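You operate a simulated robot arm through the tools that you are given. There is no shell and no other tool.

Carry out the task below with a simulated two-armed robot. There is one attempt and no reset: what you move stays moved.

JOB
Pack the coil that the slip names with one packing pad, close the carton, lay the slip in its pouch.
Fine: the carton on the bench, it stays in its place; the slip names the coil's length; the other coil and pads stay.

Only the result counts: the job must be done as asked and must still hold three seconds after the hand-in. Knocking over, shifting, dropping, spilling or breaking anything else fails it.

ROBOT AND FRAMES
Two 7-joint arms with fingered hands on one trunk that stands fixed in place. Base frame: the origin is at the foot of the trunk, x ahead of it, y to its left, z up; the work surface is at about z = 850. Lengths are in mm, angles in degrees, forces in N, time in s.
The left shoulder is at [16, 163, 1218], the right one opposite. Each reaches about 1215 mm from its shoulder. Payload 4 kg a hand.
The TCP of each hand is the grasp point between the finger pads, 36 mm short of the fingertips. In the tool frame z runs along the fingers and y along their closing line. The gripper opens to 124 mm; its body begins 42 mm behind the TCP. The gripper is a hand of 4 fingers: y runs from the thumb to the fingers, the wrist lies at [-15, -99, -189] in the tool frame, and closing takes about 1.5 s.
Orientation is told as [roll, pitch, yaw] about the base's x, y, z axes, in that order, counted from this pose: with the fingers straight down and the wrist toward the robot, the tool's x, y and z point along [0, 1, 0], [1, 0, 0] and [0, 0, -1] of the base frame.

CONTROLS
- The arms move only by the tool step_arm. It takes "left_increments", "right_increments" or both (then of equal length, played together; a hand with none holds still); each is a list of rows, each an object of numbers (a shift or turn left out is 0, a gripper value left out holds the last): "tx", "ty", "tz": the shift along the tool's x, y, z in units of 150 mm (1.0 is 150 mm); "ax", "ay", "az": the turn, a rotation vector about the tool's x, y, z in units of 90 degrees (1.0 is 90 degrees); "jaw": the finger opening in mm, from 0 to 124. In form: [{"tx": .., "ty": .., "tz": .., "ax": .., "ay": .., "az": .., "jaw": ..}, ...]. A call has 1 to 20 rows; each row is the pose to reach, as a shift and turn from the pose commanded when the call began, along the tool's axes at that moment. A call with a number of a shift or a turn outside -1 to 1 is refused whole. Each row takes 0.2 s and may step no farther than 50 mm and 8.6 degrees from the row before; otherwise, or with a gripper value out of range, the whole call is refused. A pose out of reach is approached as far as the arm can. The call stops where the force on the tool passes 40 N (or 10 N more than at its start, if that is more) or the arm is blocked; 0.2 s more then pass. The fingers move at their own pace (about 45 mm/s each) and stop on an object; they squeeze with about 28 N. The grip force told is the motor's: it shows also when the fingers shut on nothing. Time passes only in rows, and 0.2 s behind the last, so rows that repeat a pose let the fingers close. It gives the time, the measured TCP pose, the force on the tool (base axes), the opening and the grip force at its end, in the units of the frame above (readings bear some noise), with the torque about the TCP (base axes, N m) and any sound that the robot's microphone picked up.
- Cameras (640 x 400 px; columns grow to the right, rows downward): "scene" is now at [92.1, 38.8, 1469.4]; the picture's right is [0.36, -0.93, -0.01], its down [-0.42, -0.15, -0.90] and it looks along [0.84, 0.32, -0.44] (base axes); focal length 216 px, centre (320, 200). "left" rides on the left gripper at [-75, -86, -123] in its tool frame; the picture's right is [-0.70, -0.34, 0.63], its down [0.64, -0.68, 0.35] and it looks along [0.32, 0.65, 0.69] (tool axes); focal length 275 px, centre (320, 200). "right" rides on the right gripper at [75, -86, -123] in its tool frame; the picture's right is [-0.70, 0.34, -0.63], its down [-0.65, -0.68, 0.35] and it looks along [-0.32, 0.65, 0.69] (tool axes); focal length 275 px, centre (320, 200). There is no depth. A picture from a camera that has moved, and an enlarged one, comes with that camera's place and axes in the base frame and with its lens. The place of the scene camera against the robot may be out by one fixed shift of up to 12 mm in any direction.
- grab_frame(camera): a new picture of that camera. It takes no simulated time.
- raise_lower(by): moves the trunk up (or, below 0, down) by that many mm; the arms and the scene camera ride with it, the base frame stays. It gives what a move gives, with no picture.
- hand_shape(shape, hand): the hand has 4 fingers and takes this shape, open, in about a second: jaw (thumb against the fingers, like two jaws); tri (thumb and two fingers); tip (a fingertip pinch); poke (one finger out to press); point (the index stretched); flat (the hand flat); cup (the hand cupped); fist (a fist). The gripper value then closes the fingers along that shape, each until it touches; the sizes above hold for jaw. It gives what a move gives, with no picture.
- aim_head(pan, tilt): turns the head with the scene camera to pan (to the left, within 86 degrees either way) and tilt (down, from -29 to 69), counted from straight ahead of the robot (the tilt from the chest, where the trunk bows). It gives what a move gives.
- enlarge(camera, box): a new picture of the part [left, top, right, bottom] of that camera's present view, enlarged. It takes no simulated time.
- sign_off(): hands the job in; it is judged then, once.

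Places have to be worked out from the pictures, the camera data and where the tool is seen. Open the grippers and draw the arms clear of the work before you hand the job in, unless the task says otherwise.

The tools are called as name(argument=value, ...) on one line, values as JSON. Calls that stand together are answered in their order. step_arm: Moves the arms, as the interface text tells. Its arguments: {"type":"object","properties":{"left_increments":{"type":"array"},"right_increments":{"type":"array"}},"required":[]} The other tools are called the same way: raise_lower (by) moves the trunk up or down; hand_shape (shape, hand) gives the hand a shape; aim_head (pan, tilt) turns the head that bears the scene camera; grab_frame (camera) takes a picture; enlarge (camera, box) takes an enlarged picture of a part of a camera's view; sign_off () hands the job in.

At the start:

```text
time: 0.0
left_tool_pos: [430.8, 463.2, 1444.8]
left_orientation: [-0.1, -0.1, 0.2]
left_contact_force: [-0.1, -0.2, -0.6]
left_ft_torque: [0.01, 0.01, -0.02]
left_finger_gap: 124.0
left_grip_force: 0.1
left_shape: jaw
right_tool_pos: [881.6, -42.4, 1372.8]
right_orientation: [0.0, 0.1, -0.1]
right_contact_force: [-1.2, 0.0, -0.9]
right_ft_torque: [-0.02, 0.03, 0.03]
right_finger_gap: 123.4
right_grip_force: 0.0
right_shape: jaw
trunk travel left (down, up): [-375.0, 103.0]
head pan, tilt (commanded): [20.9, 25.0]
```

scene: 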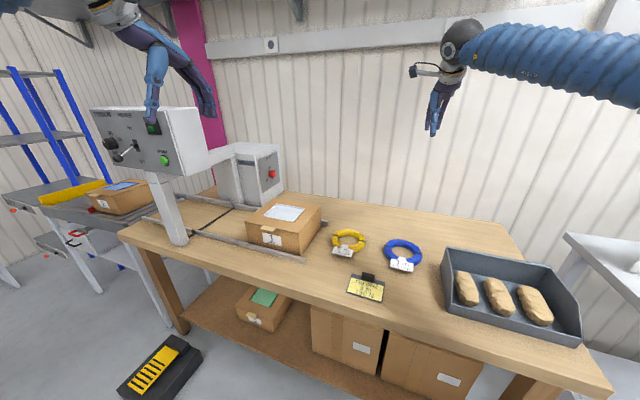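
right: 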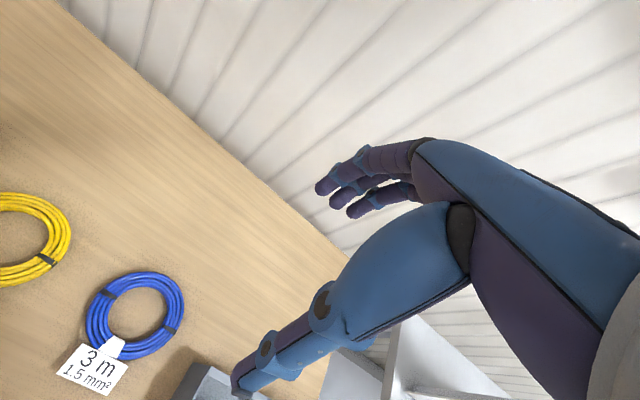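
left: 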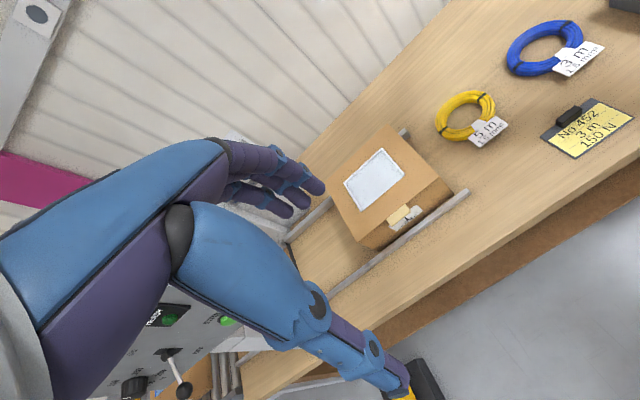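

The scene shows a carton between rails on the bench, a yellow coil, a blue coil (3 m tag), a slip in a holder, and a tray of three paper pads. I'll enlarge the details first.

enlarge(camera="scene", box=[220, 180, 440, 318])

enlarge(camera="left", box=[300, 80, 640, 292])

enlarge(camera="scene", box=[420, 220, 620, 345])

enlarge(camera="scene", box=[80, 80, 320, 230])

```text
2.90 times, centred on (330, 249) of scene
camera zoom: at [92.1, 38.8, 1469.4], right [0.36, -0.93, -0.01], down [-0.42, -0.15, -0.9], along [0.84, 0.32, -0.44], focal length 625 px, centre (291, 58)
```

zoom: 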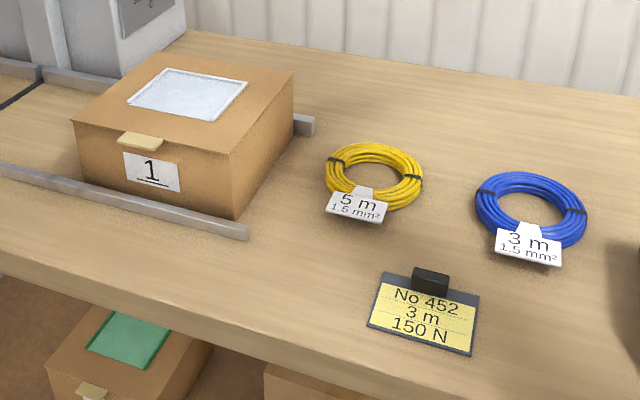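

```text
1.88 times, centred on (470, 186) of left
camera zoom: at [345.3, 388.1, 1567.6], right [-0.34, -0.7, -0.63], down [-0.68, 0.64, -0.35], along [0.65, 0.32, -0.69], focal length 518 px, centre (38, 226)
```

zoom: 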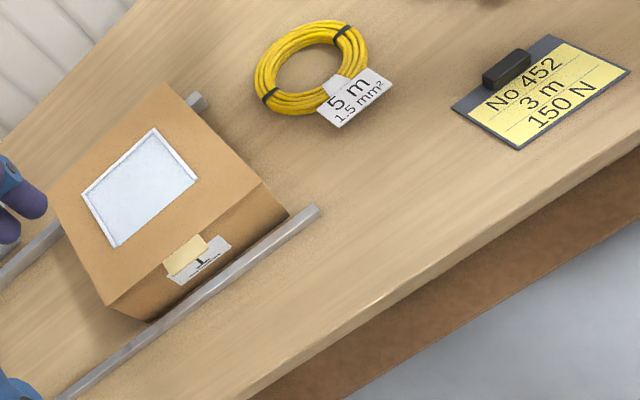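

```text
3.20 times, centred on (520, 282) of scene
camera zoom: at [92.1, 38.8, 1469.4], right [0.36, -0.93, -0.01], down [-0.42, -0.15, -0.9], along [0.84, 0.32, -0.44], focal length 690 px, centre (-320, -64)
```

zoom: 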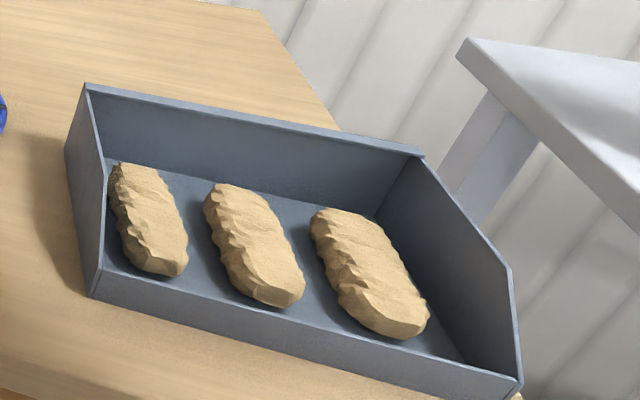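

```text
2.67 times, centred on (200, 155) of scene
camera zoom: at [92.1, 38.8, 1469.4], right [0.36, -0.93, -0.01], down [-0.42, -0.15, -0.9], along [0.84, 0.32, -0.44], focal length 575 px, centre (640, 320)
```

zoom: 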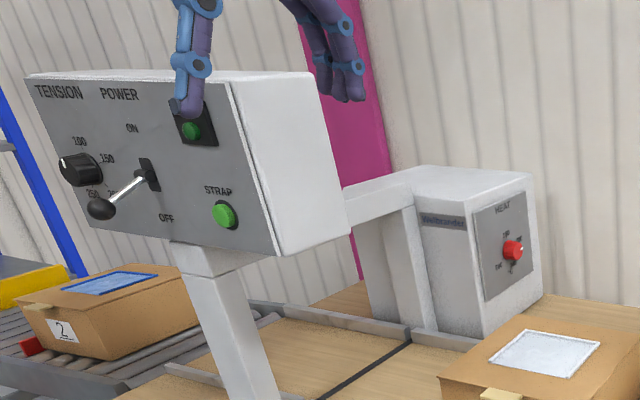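

The slip says No 452, 3 m, so it is the blue coil (3 m tag). I'll look closer at the pouch, tab, slip clip, and pads before moving.

enlarge(camera="scene", box=[240, 190, 330, 246])

enlarge(camera="scene", box=[340, 265, 400, 303])

enlarge(camera="scene", box=[370, 230, 440, 274])

enlarge(camera="left", box=[320, 120, 480, 220])

```text
7.11 times, centred on (285, 218) of scene
camera zoom: at [92.1, 38.8, 1469.4], right [0.36, -0.93, -0.01], down [-0.42, -0.15, -0.9], along [0.84, 0.32, -0.44], focal length 1532 px, centre (569, 72)
```

zoom: 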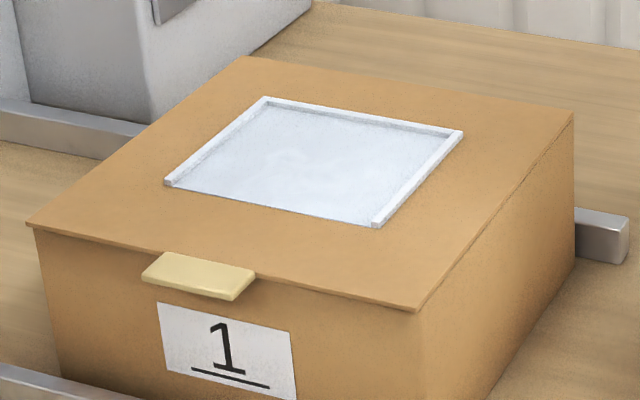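

```text
10.53 times, centred on (370, 284) of scene
camera zoom: at [92.1, 38.8, 1469.4], right [0.36, -0.93, -0.01], down [-0.42, -0.15, -0.9], along [0.84, 0.32, -0.44], focal length 2268 px, centre (-206, -684)
```

zoom: 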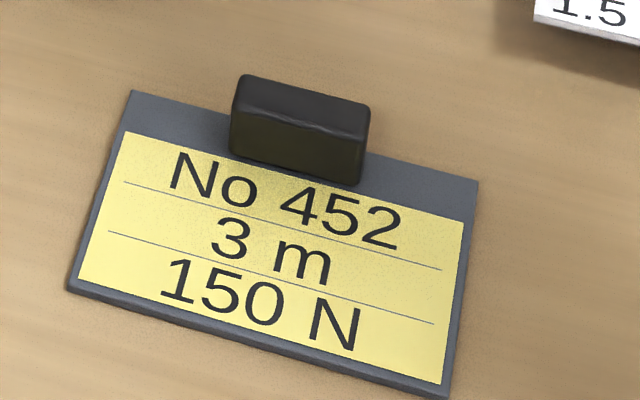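

```text
9.09 times, centred on (405, 252) of scene
camera zoom: at [92.1, 38.8, 1469.4], right [0.36, -0.93, -0.01], down [-0.42, -0.15, -0.9], along [0.84, 0.32, -0.44], focal length 1959 px, centre (-453, -273)
```

zoom: 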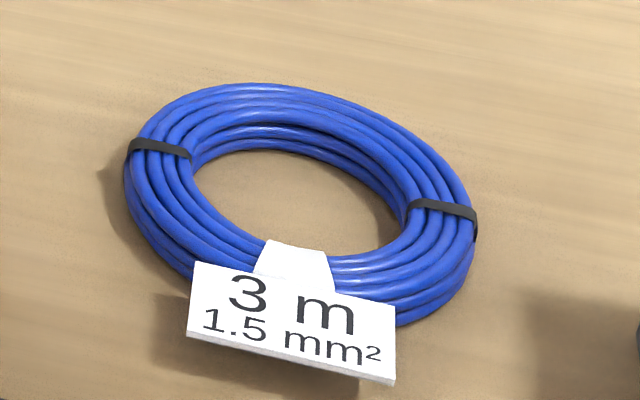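

```text
4.00 times, centred on (400, 170) of left
camera zoom: at [345.3, 388.1, 1567.6], right [-0.34, -0.7, -0.63], down [-0.68, 0.64, -0.35], along [0.65, 0.32, -0.69], focal length 1101 px, centre (0, 320)
```

zoom: 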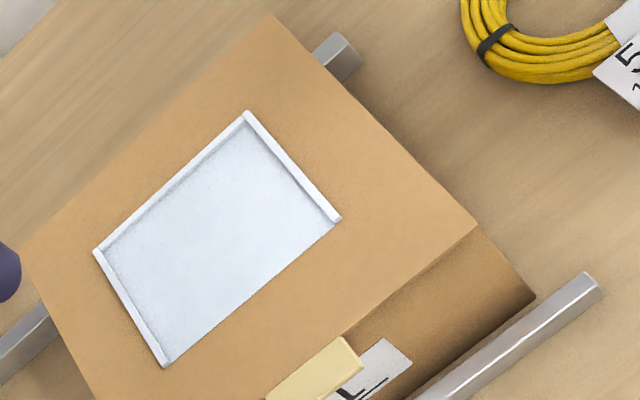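

The pouch on the lid is a shallow three-sided frame (about x 807–940, y 441–595, z ≈ 965). The lid has a front tab near (727, 515, 962), and the slip plate has a black handle near (700, 85, 865). I'll bring the left hand in front of the carton, tilting the fingers forward, to look at the tab.

step_arm(left_increments=[{"tx": 0.055, "ty": 0.143, "tz": 0.167, "ax": -0.083}, {"tx": 0.11, "ty": 0.287, "tz": 0.333, "ax": -0.167}, {"tx": 0.165, "ty": 0.43, "tz": 0.5, "ax": -0.25}, {"tx": 0.22, "ty": 0.573, "tz": 0.667, "ax": -0.333}, {"tx": 0.275, "ty": 0.717, "tz": 0.833, "ax": -0.417}, {"tx": 0.33, "ty": 0.86, "tz": 1.0, "ax": -0.5}])

grab_frame(camera="left")

grab_frame(camera="scene")

```text
time: 1.4
left_tool_pos: [560.9, 513.1, 1294.2]
left_orientation: [-0.1, -45.2, 0.4]
left_contact_force: [0.2, 0.0, -0.7]
left_ft_torque: [0.01, 0.03, 0.02]
left_finger_gap: 123.8
left_grip_force: 0.0
left_shape: jaw
right_tool_pos: [881.4, -42.5, 1372.4]
right_orientation: [0.0, 0.0, 0.1]
right_contact_force: [-0.5, -0.4, 0.6]
right_ft_torque: [-0.02, 0.03, 0.0]
right_finger_gap: 123.2
right_grip_force: 0.1
right_shape: jaw
trunk travel left (down, up): [-375.0, 103.0]
head pan, tilt (commanded): [20.9, 25.0]
```

```text
taken
camera left: at [414.1, 439.7, 1320.9], right [0.21, -0.7, -0.69], down [-0.24, 0.64, -0.73], along [0.95, 0.32, -0.03], focal length 275 px, centre (320, 200)
```

left: 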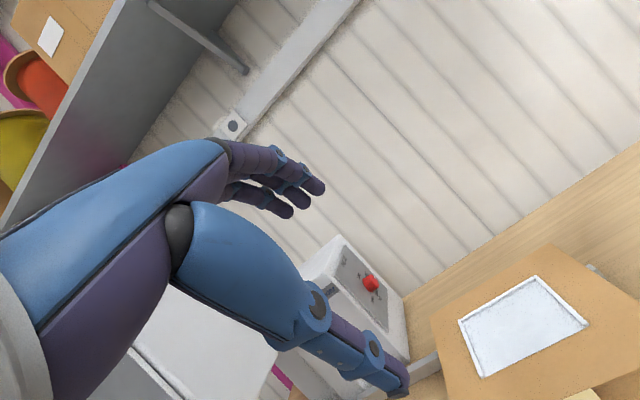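

```text
taken
camera scene: at [92.7, 39.2, 1469.3], right [0.36, -0.93, -0.01], down [-0.42, -0.15, -0.9], along [0.84, 0.32, -0.45], focal length 216 px, centre (320, 200)
```

scene: 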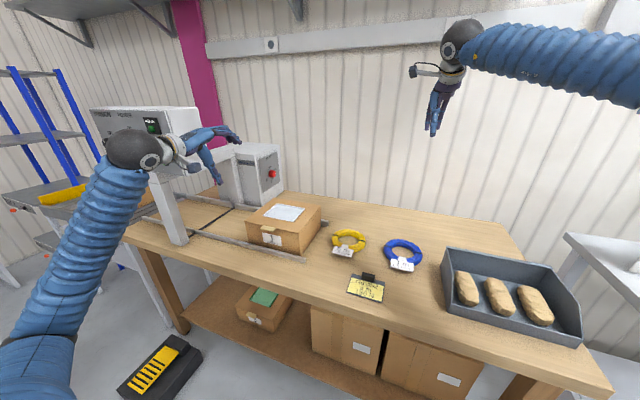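

The left hand is at (561, 513, 1294) pitched −45°. I'll enlarge to learn the hand geometry.

enlarge(camera="scene", box=[90, 95, 290, 220])

enlarge(camera="left", box=[160, 120, 480, 400])

enlarge(camera="scene", box=[390, 20, 550, 150])

```text
3.20 times, centred on (190, 158) of scene
camera zoom: at [92.7, 39.2, 1469.3], right [0.36, -0.93, -0.01], down [-0.42, -0.15, -0.9], along [0.84, 0.32, -0.45], focal length 690 px, centre (736, 336)
```

zoom: 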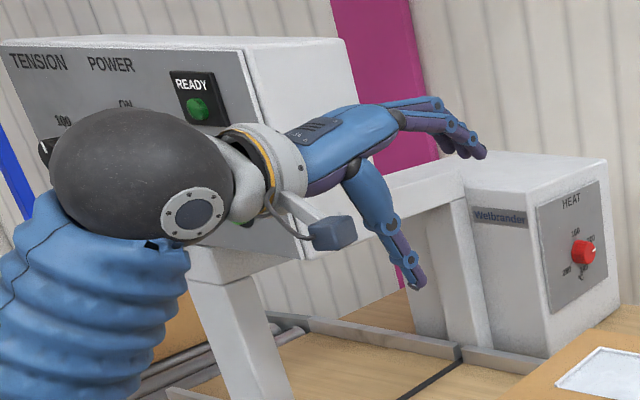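

```text
1.43 times, centred on (320, 260) of left
camera zoom: at [414.1, 439.7, 1320.9], right [0.21, -0.7, -0.69], down [-0.24, 0.64, -0.73], along [0.95, 0.32, -0.03], focal length 393 px, centre (320, 114)
```

zoom: 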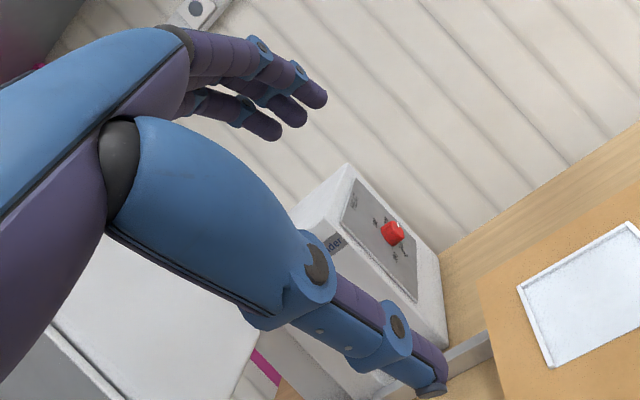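

```text
3.08 times, centred on (470, 85) of scene
camera zoom: at [92.7, 39.2, 1469.3], right [0.36, -0.93, -0.01], down [-0.42, -0.15, -0.9], along [0.84, 0.32, -0.45], focal length 663 px, centre (-142, 554)
```

zoom: 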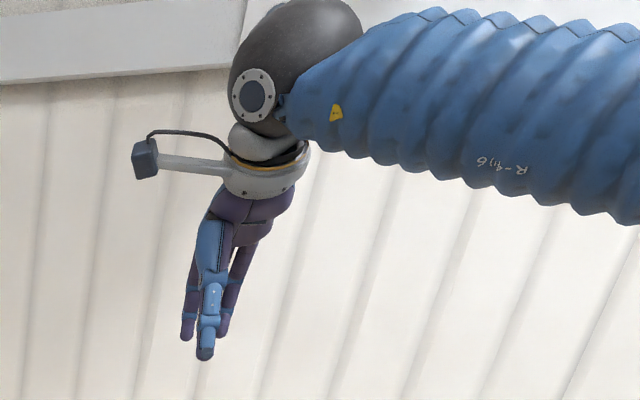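

The hand has a thumb below and three fingers above in this pitch. I'll descend in front of the tab with pitch −60° and the jaw narrowed to 70.

step_arm(left_increments=[{"ty": -0.13, "tz": 0.224, "ax": -0.042}, {"ty": -0.26, "tz": 0.448, "ax": -0.083}, {"ty": -0.39, "tz": 0.672, "ax": -0.125}, {"ty": -0.519, "tz": 0.896, "ax": -0.167}])

step_arm(left_increments=[{"ty": -0.175, "tz": 0.176, "jaw": 70}, {"ty": -0.35, "tz": 0.352, "jaw": 70}, {"ty": -0.526, "tz": 0.529, "jaw": 70}, {"ty": -0.701, "tz": 0.705, "jaw": 70}, {"ty": -0.701, "tz": 0.705, "jaw": 70}])

grab_frame(camera="left")

enlarge(camera="scene", box=[130, 140, 340, 272])

```text
time: 2.4
left_tool_pos: [600.8, 513.1, 1143.4]
left_orientation: [-0.1, -60.1, 0.1]
left_contact_force: [-0.2, 0.3, -0.1]
left_ft_torque: [0.0, 0.02, -0.01]
left_finger_gap: 123.7
left_grip_force: 0.0
left_shape: jaw
right_tool_pos: [880.5, -42.4, 1373.5]
right_orientation: [0.1, 0.0, 0.0]
right_contact_force: [-0.6, 0.5, -0.3]
right_ft_torque: [0.01, 0.02, 0.0]
right_finger_gap: 123.6
right_grip_force: 0.1
right_shape: jaw
trunk travel left (down, up): [-375.0, 103.0]
head pan, tilt (commanded): [20.9, 25.0]
```

```text
time: 3.6
left_tool_pos: [639.7, 511.7, 1000.4]
left_orientation: [0.0, -60.1, 0.1]
left_contact_force: [0.2, 0.5, -1.1]
left_ft_torque: [-0.03, -0.02, 0.06]
left_finger_gap: 70.5
left_grip_force: 0.0
left_shape: jaw
right_tool_pos: [880.6, -41.5, 1372.9]
right_orientation: [-0.1, -0.1, 0.1]
right_contact_force: [0.2, 0.3, -0.5]
right_ft_torque: [0.01, 0.01, 0.01]
right_finger_gap: 123.6
right_grip_force: 0.0
right_shape: jaw
trunk travel left (down, up): [-375.0, 103.0]
head pan, tilt (commanded): [20.9, 25.0]
```

```text
taken
camera left: at [490.7, 436.8, 986.6], right [0.38, -0.7, -0.61], down [-0.04, 0.64, -0.76], along [0.92, 0.32, 0.22], focal length 275 px, centre (320, 200)
```

left: 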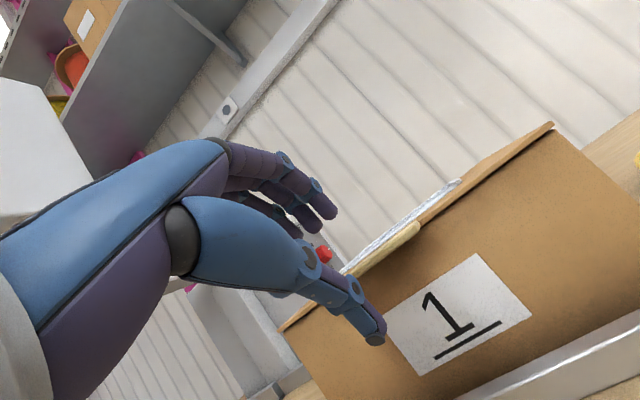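

```text
3.03 times, centred on (235, 206) of scene
camera zoom: at [91.9, 38.5, 1469.4], right [0.36, -0.93, -0.01], down [-0.42, -0.15, -0.9], along [0.84, 0.32, -0.44], focal length 653 px, centre (578, 182)
```

zoom: 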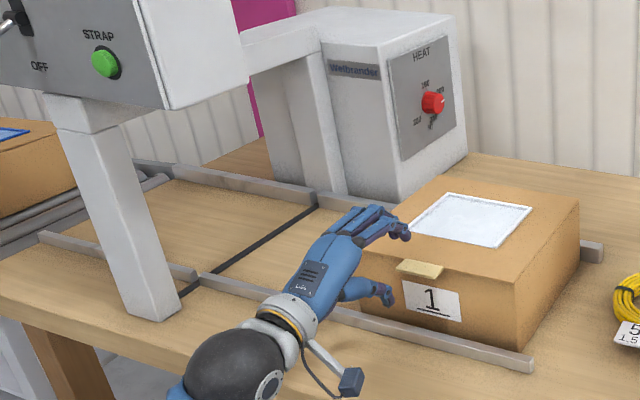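

I'll enlarge the left camera view around the tab and thumb to triangulate it.

enlarge(camera="left", box=[220, 120, 560, 400])

enlarge(camera="scene", box=[230, 200, 310, 250])

```text
1.43 times, centred on (390, 260) of left
camera zoom: at [490.7, 436.8, 986.6], right [0.38, -0.7, -0.61], down [-0.04, 0.64, -0.76], along [0.92, 0.32, 0.22], focal length 393 px, centre (220, 114)
```

zoom: 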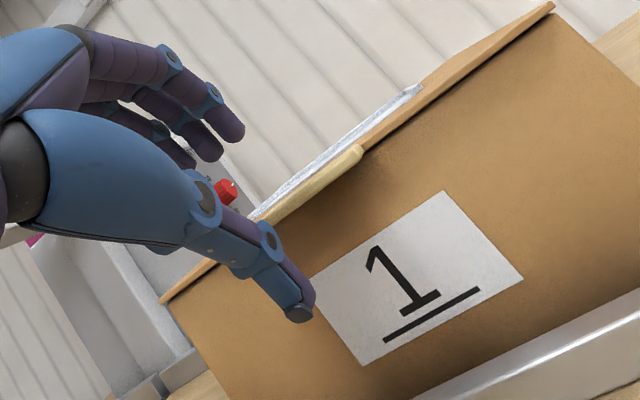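

```text
8.00 times, centred on (270, 225) of scene
camera zoom: at [91.9, 38.5, 1469.4], right [0.36, -0.93, -0.01], down [-0.42, -0.15, -0.9], along [0.84, 0.32, -0.44], focal length 1724 px, centre (720, 0)
```

zoom: 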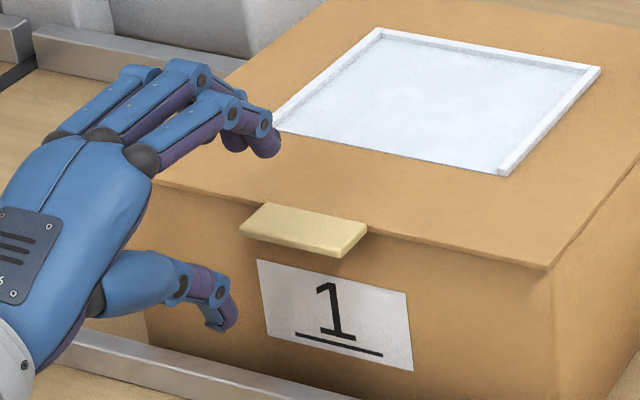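

By triangulating the left-camera views, the tab is at x ≈ 677–703, y ≈ 461–521, z ≈ 970, and the carton top spans about x 705–962, y 362–620. The scene camera is off by roughly 10 mm. I'll move the thumb forward under the tab and check.

step_arm(left_increments=[{"tx": -0.064, "ty": 0.066, "tz": 0.108}, {"tx": -0.127, "ty": 0.133, "tz": 0.216}, {"tx": -0.127, "ty": 0.133, "tz": 0.216}])

enlarge(camera="left", box=[220, 120, 560, 400])

enlarge(camera="scene", box=[230, 200, 310, 250])

```text
time: 4.4
left_tool_pos: [676.2, 493.3, 1003.2]
left_orientation: [0.0, -60.0, 0.2]
left_contact_force: [-1.0, 0.4, 0.8]
left_ft_torque: [0.0, 0.01, -0.03]
left_finger_gap: 70.9
left_grip_force: 0.1
left_shape: jaw
right_tool_pos: [880.4, -41.9, 1373.3]
right_orientation: [0.0, 0.0, 0.1]
right_contact_force: [-0.3, 0.2, 0.5]
right_ft_torque: [-0.04, 0.0, -0.01]
right_finger_gap: 123.7
right_grip_force: 0.0
right_shape: jaw
trunk travel left (down, up): [-375.0, 103.0]
head pan, tilt (commanded): [20.9, 25.0]
```

```text
1.43 times, centred on (390, 260) of left
camera zoom: at [527.7, 417.9, 989.5], right [0.38, -0.7, -0.61], down [-0.04, 0.64, -0.76], along [0.92, 0.32, 0.22], focal length 393 px, centre (220, 114)
```

zoom: 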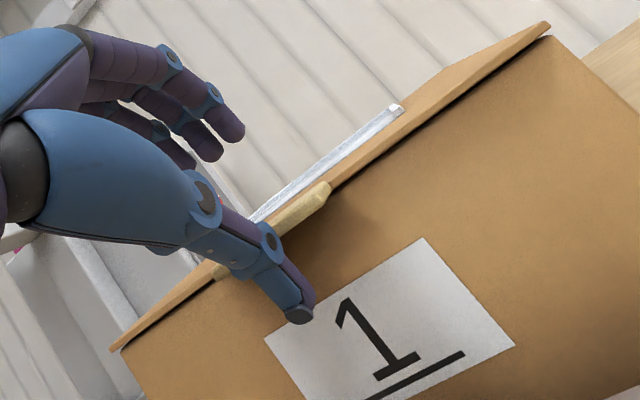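

```text
8.00 times, centred on (270, 225) of scene
camera zoom: at [91.8, 38.9, 1469.4], right [0.36, -0.93, -0.01], down [-0.42, -0.15, -0.9], along [0.84, 0.32, -0.44], focal length 1724 px, centre (720, 0)
```

zoom: 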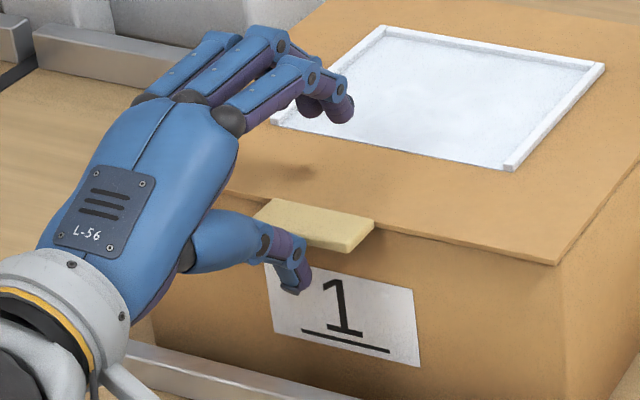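

The thumb tip sits in front of the label, just below the tab and centred on it. I'll raise 20 mm to see whether it takes the tab.

step_arm(left_increments=[{"ty": 0.058, "tz": -0.033}, {"ty": 0.115, "tz": -0.067}, {"ty": 0.173, "tz": -0.1}])

enlarge(camera="left", box=[220, 120, 560, 400])

enlarge(camera="scene", box=[230, 200, 310, 250])

```text
time: 5.2
left_tool_pos: [678.2, 493.7, 1032.9]
left_orientation: [-0.1, -60.0, 0.2]
left_contact_force: [1.0, 0.5, -0.2]
left_ft_torque: [0.02, 0.0, 0.0]
left_finger_gap: 70.5
left_grip_force: 0.1
left_shape: jaw
right_tool_pos: [880.8, -41.9, 1373.1]
right_orientation: [0.0, 0.1, 0.0]
right_contact_force: [0.1, 0.0, 0.0]
right_ft_torque: [-0.01, -0.03, -0.01]
right_finger_gap: 123.4
right_grip_force: 0.0
right_shape: jaw
trunk travel left (down, up): [-375.0, 103.0]
head pan, tilt (commanded): [20.9, 25.0]
```

```text
1.43 times, centred on (390, 260) of left
camera zoom: at [528.6, 418.5, 1019.5], right [0.38, -0.7, -0.61], down [-0.04, 0.64, -0.76], along [0.92, 0.32, 0.22], focal length 393 px, centre (220, 114)
```

zoom: 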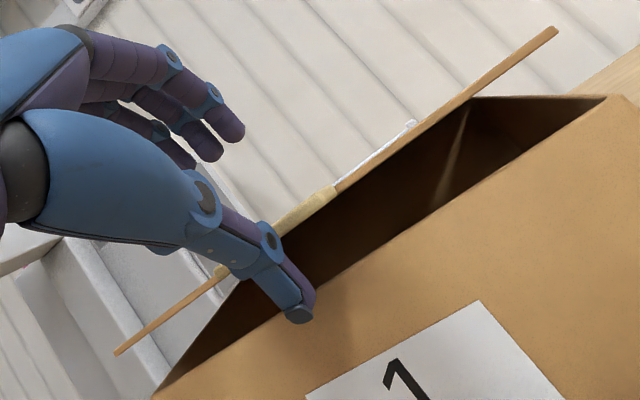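

```text
8.00 times, centred on (270, 225) of scene
camera zoom: at [92.2, 38.7, 1469.4], right [0.36, -0.93, -0.01], down [-0.42, -0.15, -0.9], along [0.84, 0.32, -0.44], focal length 1724 px, centre (720, 0)
```

zoom: 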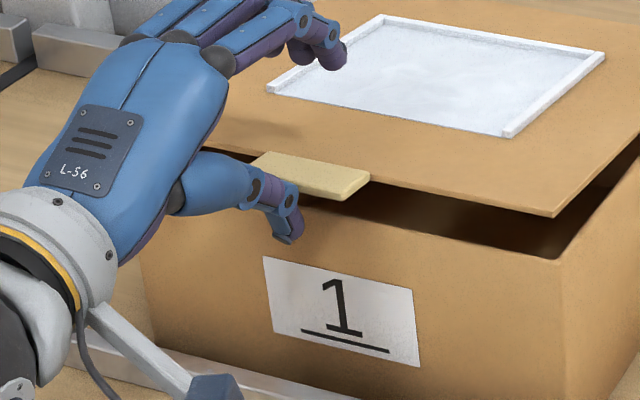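

The lid lifts freely on the thumb, now about 5–6° open. I'll follow the hinge arc (hinge ≈ x 962, z 970) with the hand turning along with the lid.

step_arm(left_increments=[{"ty": 0.1305, "tz": -0.0362, "ax": 0.0444}, {"ty": 0.2631, "tz": -0.0631, "ax": 0.0889}, {"ty": 0.3973, "tz": -0.0808, "ax": 0.1333}, {"ty": 0.5324, "tz": -0.089, "ax": 0.1778}, {"ty": 0.6678, "tz": -0.0878, "ax": 0.2222}, {"ty": 0.8027, "tz": -0.0772, "ax": 0.2667}, {"ty": 0.9366, "tz": -0.0572, "ax": 0.3111}])

grab_frame(camera="left")

enlarge(camera="scene", box=[170, 140, 350, 252])

```text
time: 6.8
left_tool_pos: [741.4, 492.8, 1157.8]
left_orientation: [0.0, -32.0, 0.2]
left_contact_force: [0.3, 1.5, 0.7]
left_ft_torque: [-0.01, 0.02, 0.03]
left_finger_gap: 70.6
left_grip_force: 0.1
left_shape: jaw
right_tool_pos: [882.4, -42.7, 1373.4]
right_orientation: [0.0, 0.1, 0.1]
right_contact_force: [0.3, 0.3, -0.1]
right_ft_torque: [-0.02, 0.03, 0.0]
right_finger_gap: 123.7
right_grip_force: 0.0
right_shape: jaw
trunk travel left (down, up): [-375.0, 103.0]
head pan, tilt (commanded): [20.9, 25.0]
```

```text
taken
camera left: at [603.6, 417.7, 1216.3], right [0.05, -0.7, -0.72], down [-0.4, 0.64, -0.65], along [0.92, 0.32, -0.24], focal length 275 px, centre (320, 200)
```

left: 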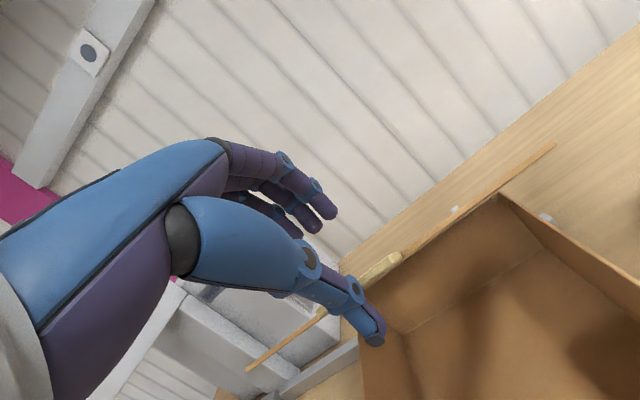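

```text
3.56 times, centred on (260, 196) of scene
camera zoom: at [92.7, 38.3, 1469.4], right [0.36, -0.93, -0.01], down [-0.42, -0.15, -0.9], along [0.83, 0.32, -0.44], focal length 766 px, centre (533, 214)
```

zoom: 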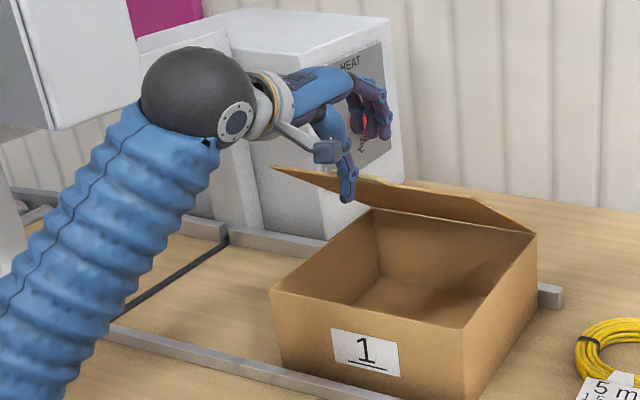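

The lid follows nicely (about 33° open) and the carton hasn't moved. I'll repeat the same arc in the tool frame for another 28°.

step_arm(left_increments=[{"ty": 0.1305, "tz": -0.0362, "ax": 0.0444}, {"ty": 0.2631, "tz": -0.0631, "ax": 0.0889}, {"ty": 0.3973, "tz": -0.0808, "ax": 0.1333}, {"ty": 0.5324, "tz": -0.089, "ax": 0.1778}, {"ty": 0.6678, "tz": -0.0878, "ax": 0.2222}, {"ty": 0.8027, "tz": -0.0772, "ax": 0.2667}, {"ty": 0.9366, "tz": -0.0572, "ax": 0.3111}])

grab_frame(camera="left")

enlarge(camera="scene", box=[170, 100, 350, 252])

```text
time: 8.4
left_tool_pos: [854.0, 493.5, 1238.4]
left_orientation: [-0.1, -4.0, 0.1]
left_contact_force: [-1.3, 1.5, 0.3]
left_ft_torque: [0.02, 0.01, -0.01]
left_finger_gap: 70.2
left_grip_force: 0.0
left_shape: jaw
right_tool_pos: [882.7, -42.3, 1373.1]
right_orientation: [0.1, 0.1, 0.2]
right_contact_force: [0.3, 0.0, -0.3]
right_ft_torque: [0.01, 0.01, 0.02]
right_finger_gap: 123.7
right_grip_force: 0.0
right_shape: jaw
trunk travel left (down, up): [-375.0, 103.0]
head pan, tilt (commanded): [20.9, 25.0]
```

```text
taken
camera left: at [760.2, 418.4, 1354.8], right [-0.29, -0.7, -0.65], down [-0.66, 0.64, -0.39], along [0.69, 0.32, -0.65], focal length 275 px, centre (320, 200)
```

left: 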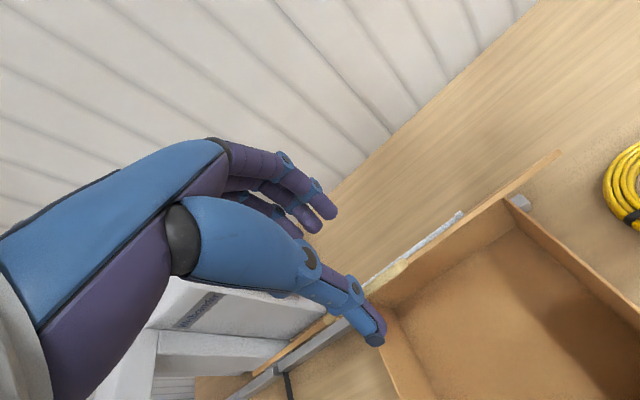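

```text
2.63 times, centred on (260, 176) of scene
camera zoom: at [92.9, 38.0, 1469.3], right [0.36, -0.93, -0.01], down [-0.42, -0.15, -0.9], along [0.83, 0.32, -0.45], focal length 567 px, centre (478, 263)
```

zoom: 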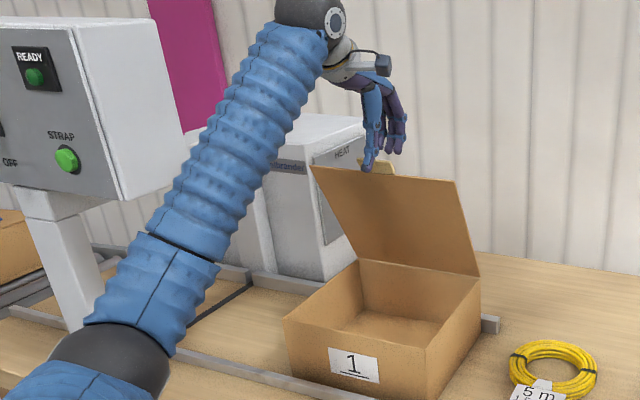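

The lid is about 61° open and resting on the thumb. I'll now push it past vertical with the thumb on its underside, easing the pitch to −20° for reach.

step_arm(left_increments=[{"ty": 0.134, "tz": -0.002, "ax": -0.025}, {"ty": 0.268, "tz": -0.004, "ax": -0.051}, {"ty": 0.402, "tz": -0.006, "ax": -0.076}, {"ty": 0.535, "tz": -0.009, "ax": -0.102}, {"ty": 0.669, "tz": -0.011, "ax": -0.127}, {"ty": 0.803, "tz": -0.013, "ax": -0.153}, {"ty": 0.937, "tz": -0.015, "ax": -0.178}])

grab_frame(camera="left")

enlarge(camera="scene", box=[170, 80, 370, 252])

```text
time: 10.0
left_tool_pos: [994.1, 494.4, 1251.1]
left_orientation: [0.0, -20.1, 0.3]
left_contact_force: [-0.2, 0.4, 0.3]
left_ft_torque: [0.03, 0.0, 0.0]
left_finger_gap: 70.3
left_grip_force: 0.0
left_shape: jaw
right_tool_pos: [881.2, -41.9, 1373.5]
right_orientation: [0.1, 0.0, 0.2]
right_contact_force: [0.2, 0.0, -0.2]
right_ft_torque: [-0.01, 0.04, -0.02]
right_finger_gap: 123.5
right_grip_force: 0.0
right_shape: jaw
trunk travel left (down, up): [-375.0, 103.0]
head pan, tilt (commanded): [20.9, 25.0]
```

```text
taken
camera left: at [872.3, 419.6, 1337.6], right [-0.1, -0.7, -0.71], down [-0.52, 0.64, -0.56], along [0.85, 0.32, -0.43], focal length 275 px, centre (320, 200)
```

left: 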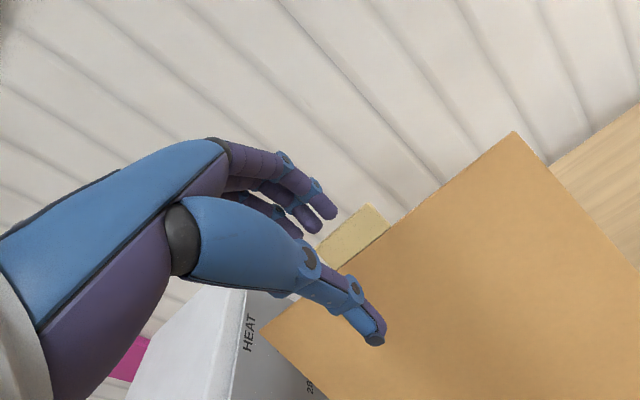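

```text
2.33 times, centred on (270, 166) of scene
camera zoom: at [92.7, 38.4, 1469.3], right [0.36, -0.93, -0.01], down [-0.42, -0.15, -0.9], along [0.84, 0.32, -0.45], focal length 501 px, centre (436, 279)
```

zoom: 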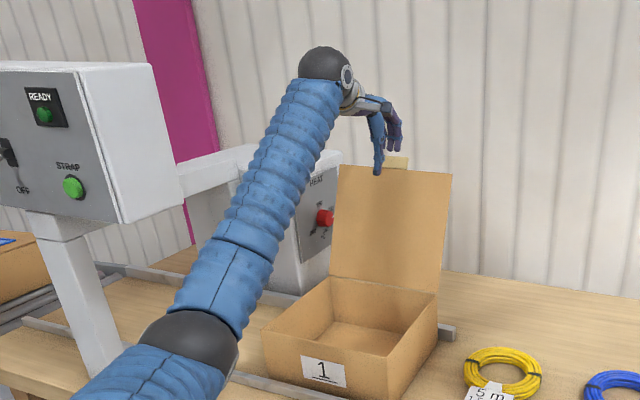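

The lid is near vertical. I'll push about 45 mm further so it tips past vertical and watch where it settles.

step_arm(left_increments=[{"ty": 0.07, "tz": 0.029}, {"ty": 0.139, "tz": 0.058}, {"ty": 0.208, "tz": 0.086}, {"ty": 0.277, "tz": 0.115}, {"ty": 0.277, "tz": 0.115}, {"ty": 0.277, "tz": 0.115}])

grab_frame(camera="left")

enlarge(camera="scene", box=[170, 80, 370, 252])

```text
time: 11.4
left_tool_pos: [1040.0, 493.5, 1249.1]
left_orientation: [0.0, -20.1, 0.0]
left_contact_force: [-1.2, -0.3, -0.5]
left_ft_torque: [-0.01, -0.01, 0.02]
left_finger_gap: 70.5
left_grip_force: 0.0
left_shape: jaw
right_tool_pos: [881.2, -40.9, 1373.3]
right_orientation: [0.0, 0.0, 0.0]
right_contact_force: [-0.1, -0.2, -1.0]
right_ft_torque: [0.01, -0.01, -0.02]
right_finger_gap: 123.4
right_grip_force: 0.0
right_shape: jaw
trunk travel left (down, up): [-375.0, 103.0]
head pan, tilt (commanded): [20.9, 25.0]
```

```text
taken
camera left: at [917.4, 418.5, 1335.4], right [-0.1, -0.7, -0.71], down [-0.52, 0.64, -0.56], along [0.85, 0.32, -0.43], focal length 275 px, centre (320, 200)
```

left: 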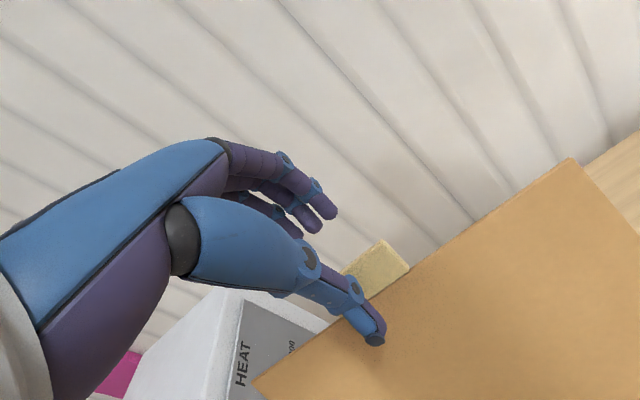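

```text
2.33 times, centred on (270, 166) of scene
camera zoom: at [92.6, 38.5, 1469.3], right [0.36, -0.93, -0.01], down [-0.42, -0.15, -0.9], along [0.84, 0.32, -0.44], focal length 501 px, centre (436, 279)
```

zoom: 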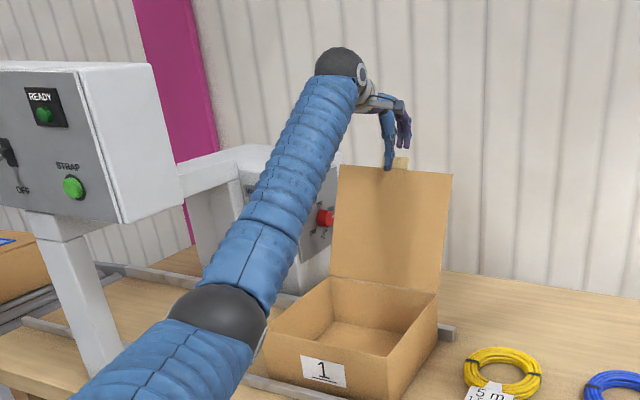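

The scene puts the lid at about 105°, past vertical and apparently resting on its stop, with no load on the hand. I'll lift the hand clear, then draw back, and check that the lid stays.

step_arm(left_increments=[{"ty": 0.061, "tz": -0.167}, {"ty": 0.121, "tz": -0.334}, {"ty": 0.182, "tz": -0.501}, {"ty": -0.037, "tz": -0.581}, {"ty": -0.256, "tz": -0.661}, {"ty": -0.475, "tz": -0.741}, {"ty": -0.695, "tz": -0.821}])

grab_frame(camera="left")

grab_frame(camera="scene")

```text
time: 13.0
left_tool_pos: [895.5, 494.1, 1329.2]
left_orientation: [-0.1, -20.1, 0.2]
left_contact_force: [-0.5, 0.9, 0.6]
left_ft_torque: [-0.02, -0.03, 0.02]
left_finger_gap: 70.6
left_grip_force: 0.1
left_shape: jaw
right_tool_pos: [881.1, -42.7, 1373.1]
right_orientation: [0.0, 0.1, 0.0]
right_contact_force: [-0.5, 0.2, -0.5]
right_ft_torque: [-0.01, 0.01, 0.01]
right_finger_gap: 123.7
right_grip_force: 0.0
right_shape: jaw
trunk travel left (down, up): [-375.0, 103.0]
head pan, tilt (commanded): [20.9, 25.0]
```

```text
taken
camera left: at [773.4, 419.4, 1415.9], right [-0.1, -0.7, -0.71], down [-0.52, 0.64, -0.56], along [0.85, 0.32, -0.43], focal length 275 px, centre (320, 200)
```

left: 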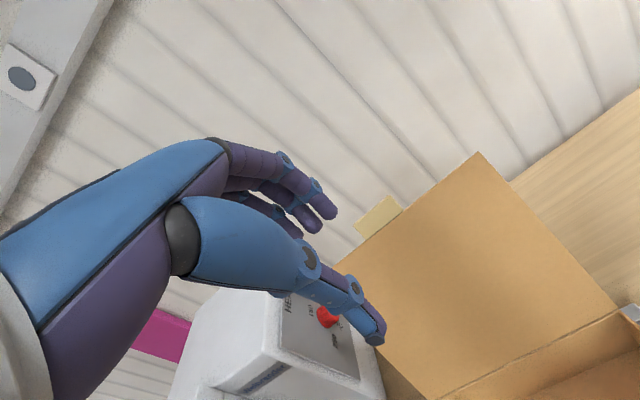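

```text
taken
camera scene: at [91.7, 39.4, 1469.4], right [0.36, -0.93, -0.01], down [-0.42, -0.15, -0.9], along [0.84, 0.32, -0.44], focal length 216 px, centre (320, 200)
```

scene: 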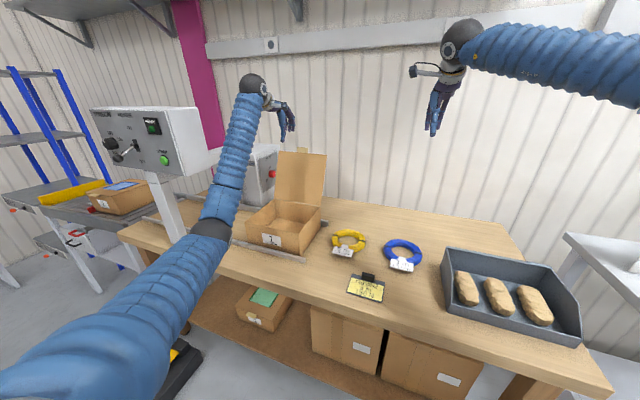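

The lid stays open at about 105°. Next the blue coil: I'll look at it through the right camera, which is just above it.

enlarge(camera="right", box=[0, 200, 260, 400])

enlarge(camera="scene", box=[360, 225, 450, 281])

```text
2.00 times, centred on (130, 300) of right
camera zoom: at [795.1, 33.0, 1496.5], right [0.34, -0.7, 0.63], down [-0.68, -0.65, -0.35], along [0.65, -0.32, -0.69], focal length 551 px, centre (700, 0)
```

zoom: 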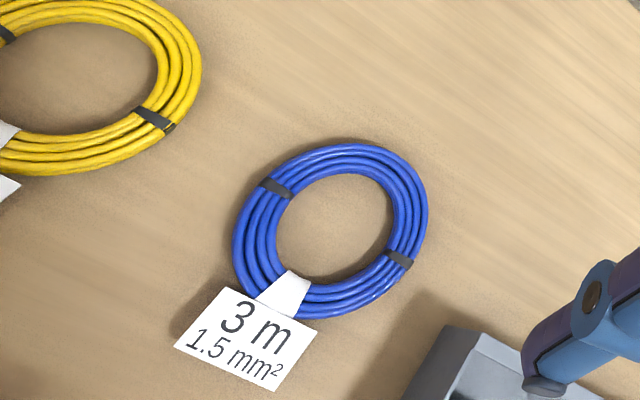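

```text
7.11 times, centred on (405, 253) of scene
camera zoom: at [91.7, 39.4, 1469.4], right [0.36, -0.93, -0.01], down [-0.42, -0.15, -0.9], along [0.84, 0.32, -0.44], focal length 1532 px, centre (-284, -177)
```

zoom: 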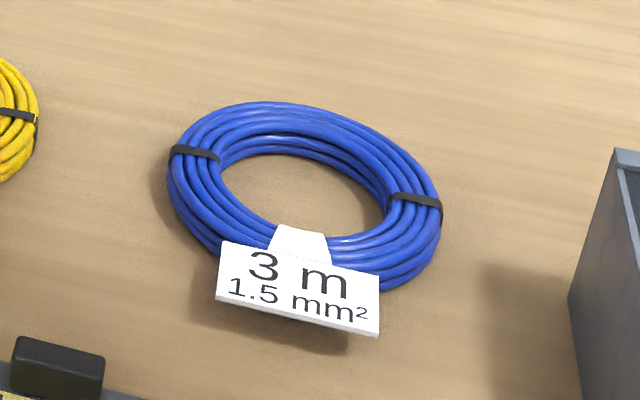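

From the right camera the blue coil's centre is about (867, −33), outer diameter ≈ 150, and I'll grip it at its far side, away from the tag. First I'll move the right arm aside and shift the left arm toward the coil at height.

step_arm(left_increments=[{"tx": -0.2, "ax": 0.044}, {"tx": -0.4, "ax": 0.089}, {"tx": -0.6, "ax": 0.133}, {"tx": -0.8, "ax": 0.178}, {"tx": -1.0, "ax": 0.222}], right_increments=[{"tx": -0.2, "ty": -0.12, "tz": -0.018}, {"tx": -0.4, "ty": -0.24, "tz": -0.036}, {"tx": -0.6, "ty": -0.36, "tz": -0.054}, {"tx": -0.8, "ty": -0.48, "tz": -0.072}, {"tx": -1.0, "ty": -0.6, "tz": -0.09}])

step_arm(left_increments=[{"tx": -0.2, "tz": 0.1}, {"tx": -0.4, "tz": 0.2}, {"tx": -0.6, "tz": 0.3}, {"tx": -0.8, "tz": 0.4}, {"tx": -1.0, "tz": 0.5}], right_increments=[{"tx": -0.2, "ty": -0.12, "tz": -0.018}, {"tx": -0.4, "ty": -0.24, "tz": -0.036}, {"tx": -0.6, "ty": -0.36, "tz": -0.054}, {"tx": -0.8, "ty": -0.48, "tz": -0.072}, {"tx": -1.0, "ty": -0.6, "tz": -0.09}])

step_arm(left_increments=[{"tx": -0.2, "tz": 0.1}, {"tx": -0.4, "tz": 0.2}, {"tx": -0.6, "tz": 0.3}, {"tx": -0.8, "tz": 0.4}, {"tx": -1.0, "tz": 0.5}])

grab_frame(camera="left")

grab_frame(camera="right")

grab_frame(camera="scene")

```text
time: 14.2
left_tool_pos: [899.2, 342.3, 1329.4]
left_orientation: [0.0, 0.0, 0.2]
left_contact_force: [-0.1, 0.2, -0.4]
left_ft_torque: [0.0, 0.02, 0.03]
left_finger_gap: 70.2
left_grip_force: 0.0
left_shape: jaw
right_tool_pos: [791.4, -195.7, 1385.2]
right_orientation: [0.1, 0.0, 0.1]
right_contact_force: [0.7, -1.3, -0.8]
right_ft_torque: [-0.02, -0.04, 0.0]
right_finger_gap: 123.7
right_grip_force: 0.1
right_shape: jaw
trunk travel left (down, up): [-375.0, 103.0]
head pan, tilt (commanded): [20.9, 25.0]
```

```text
time: 15.4
left_tool_pos: [901.3, 192.1, 1256.1]
left_orientation: [0.0, 0.0, 0.2]
left_contact_force: [0.8, 0.0, 0.0]
left_ft_torque: [0.0, 0.02, 0.01]
left_finger_gap: 70.3
left_grip_force: 0.0
left_shape: jaw
right_tool_pos: [701.6, -343.7, 1400.3]
right_orientation: [0.1, 0.0, 0.1]
right_contact_force: [-0.2, -0.4, -1.3]
right_ft_torque: [-0.01, -0.05, -0.02]
right_finger_gap: 123.6
right_grip_force: 0.1
right_shape: jaw
trunk travel left (down, up): [-375.0, 103.0]
head pan, tilt (commanded): [20.9, 25.0]
```

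```text
time: 16.6
left_tool_pos: [899.9, 43.0, 1177.6]
left_orientation: [0.1, 0.0, 0.2]
left_contact_force: [-0.4, -0.5, -0.5]
left_ft_torque: [-0.01, 0.02, -0.02]
left_finger_gap: 69.9
left_grip_force: 0.1
left_shape: jaw
right_tool_pos: [701.9, -342.4, 1399.8]
right_orientation: [0.0, 0.0, 0.1]
right_contact_force: [-0.6, -0.5, 0.5]
right_ft_torque: [0.0, 0.01, -0.02]
right_finger_gap: 123.6
right_grip_force: 0.1
right_shape: jaw
trunk travel left (down, up): [-375.0, 103.0]
head pan, tilt (commanded): [20.9, 25.0]
```

```text
taken
camera left: at [814.6, -31.2, 1301.0], right [-0.33, -0.7, -0.63], down [-0.68, 0.64, -0.35], along [0.65, 0.32, -0.69], focal length 275 px, centre (320, 200)
```

left: 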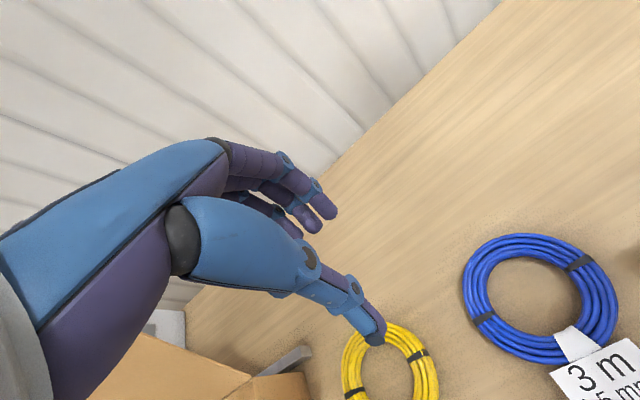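

```text
taken
camera right: at [616.0, -267.7, 1523.6], right [0.34, -0.7, 0.63], down [-0.68, -0.65, -0.35], along [0.65, -0.31, -0.69], focal length 275 px, centre (320, 200)
```

right: 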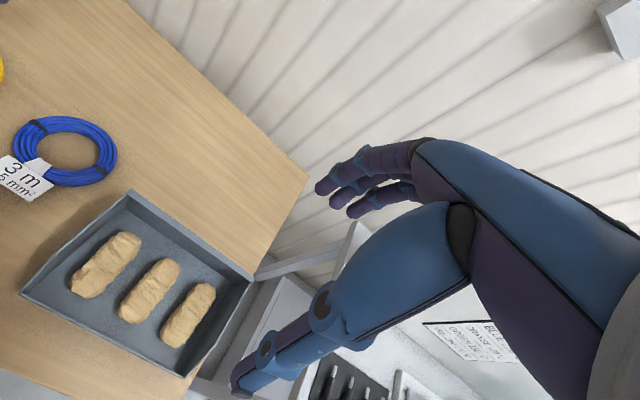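

```text
taken
camera scene: at [92.4, 37.7, 1469.3], right [0.36, -0.93, -0.01], down [-0.42, -0.15, -0.9], along [0.84, 0.32, -0.44], focal length 216 px, centre (320, 200)
```

scene: 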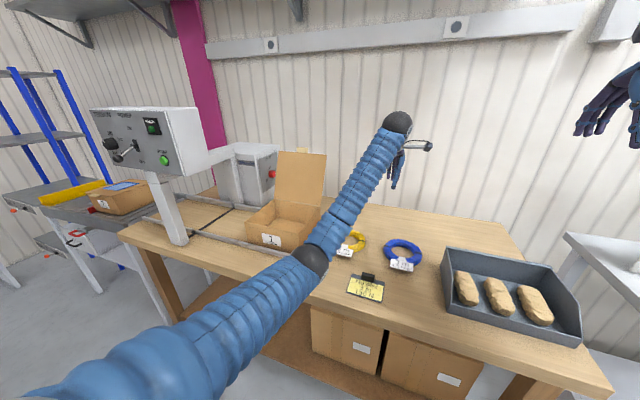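

Both hand cameras agree the coil centre is near (865, −35). I'll enlarge to measure the ring's far side.

enlarge(camera="left", box=[420, 210, 640, 347])

```text
2.91 times, centred on (530, 278) of left
camera zoom: at [814.6, -31.2, 1301.0], right [-0.33, -0.7, -0.63], down [-0.68, 0.64, -0.35], along [0.65, 0.32, -0.69], focal length 801 px, centre (-291, -28)
```

zoom: 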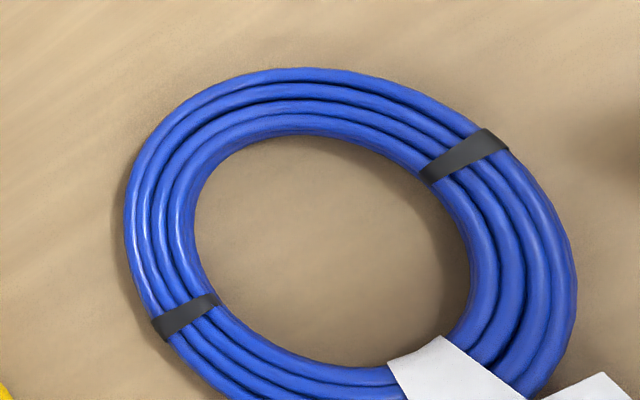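

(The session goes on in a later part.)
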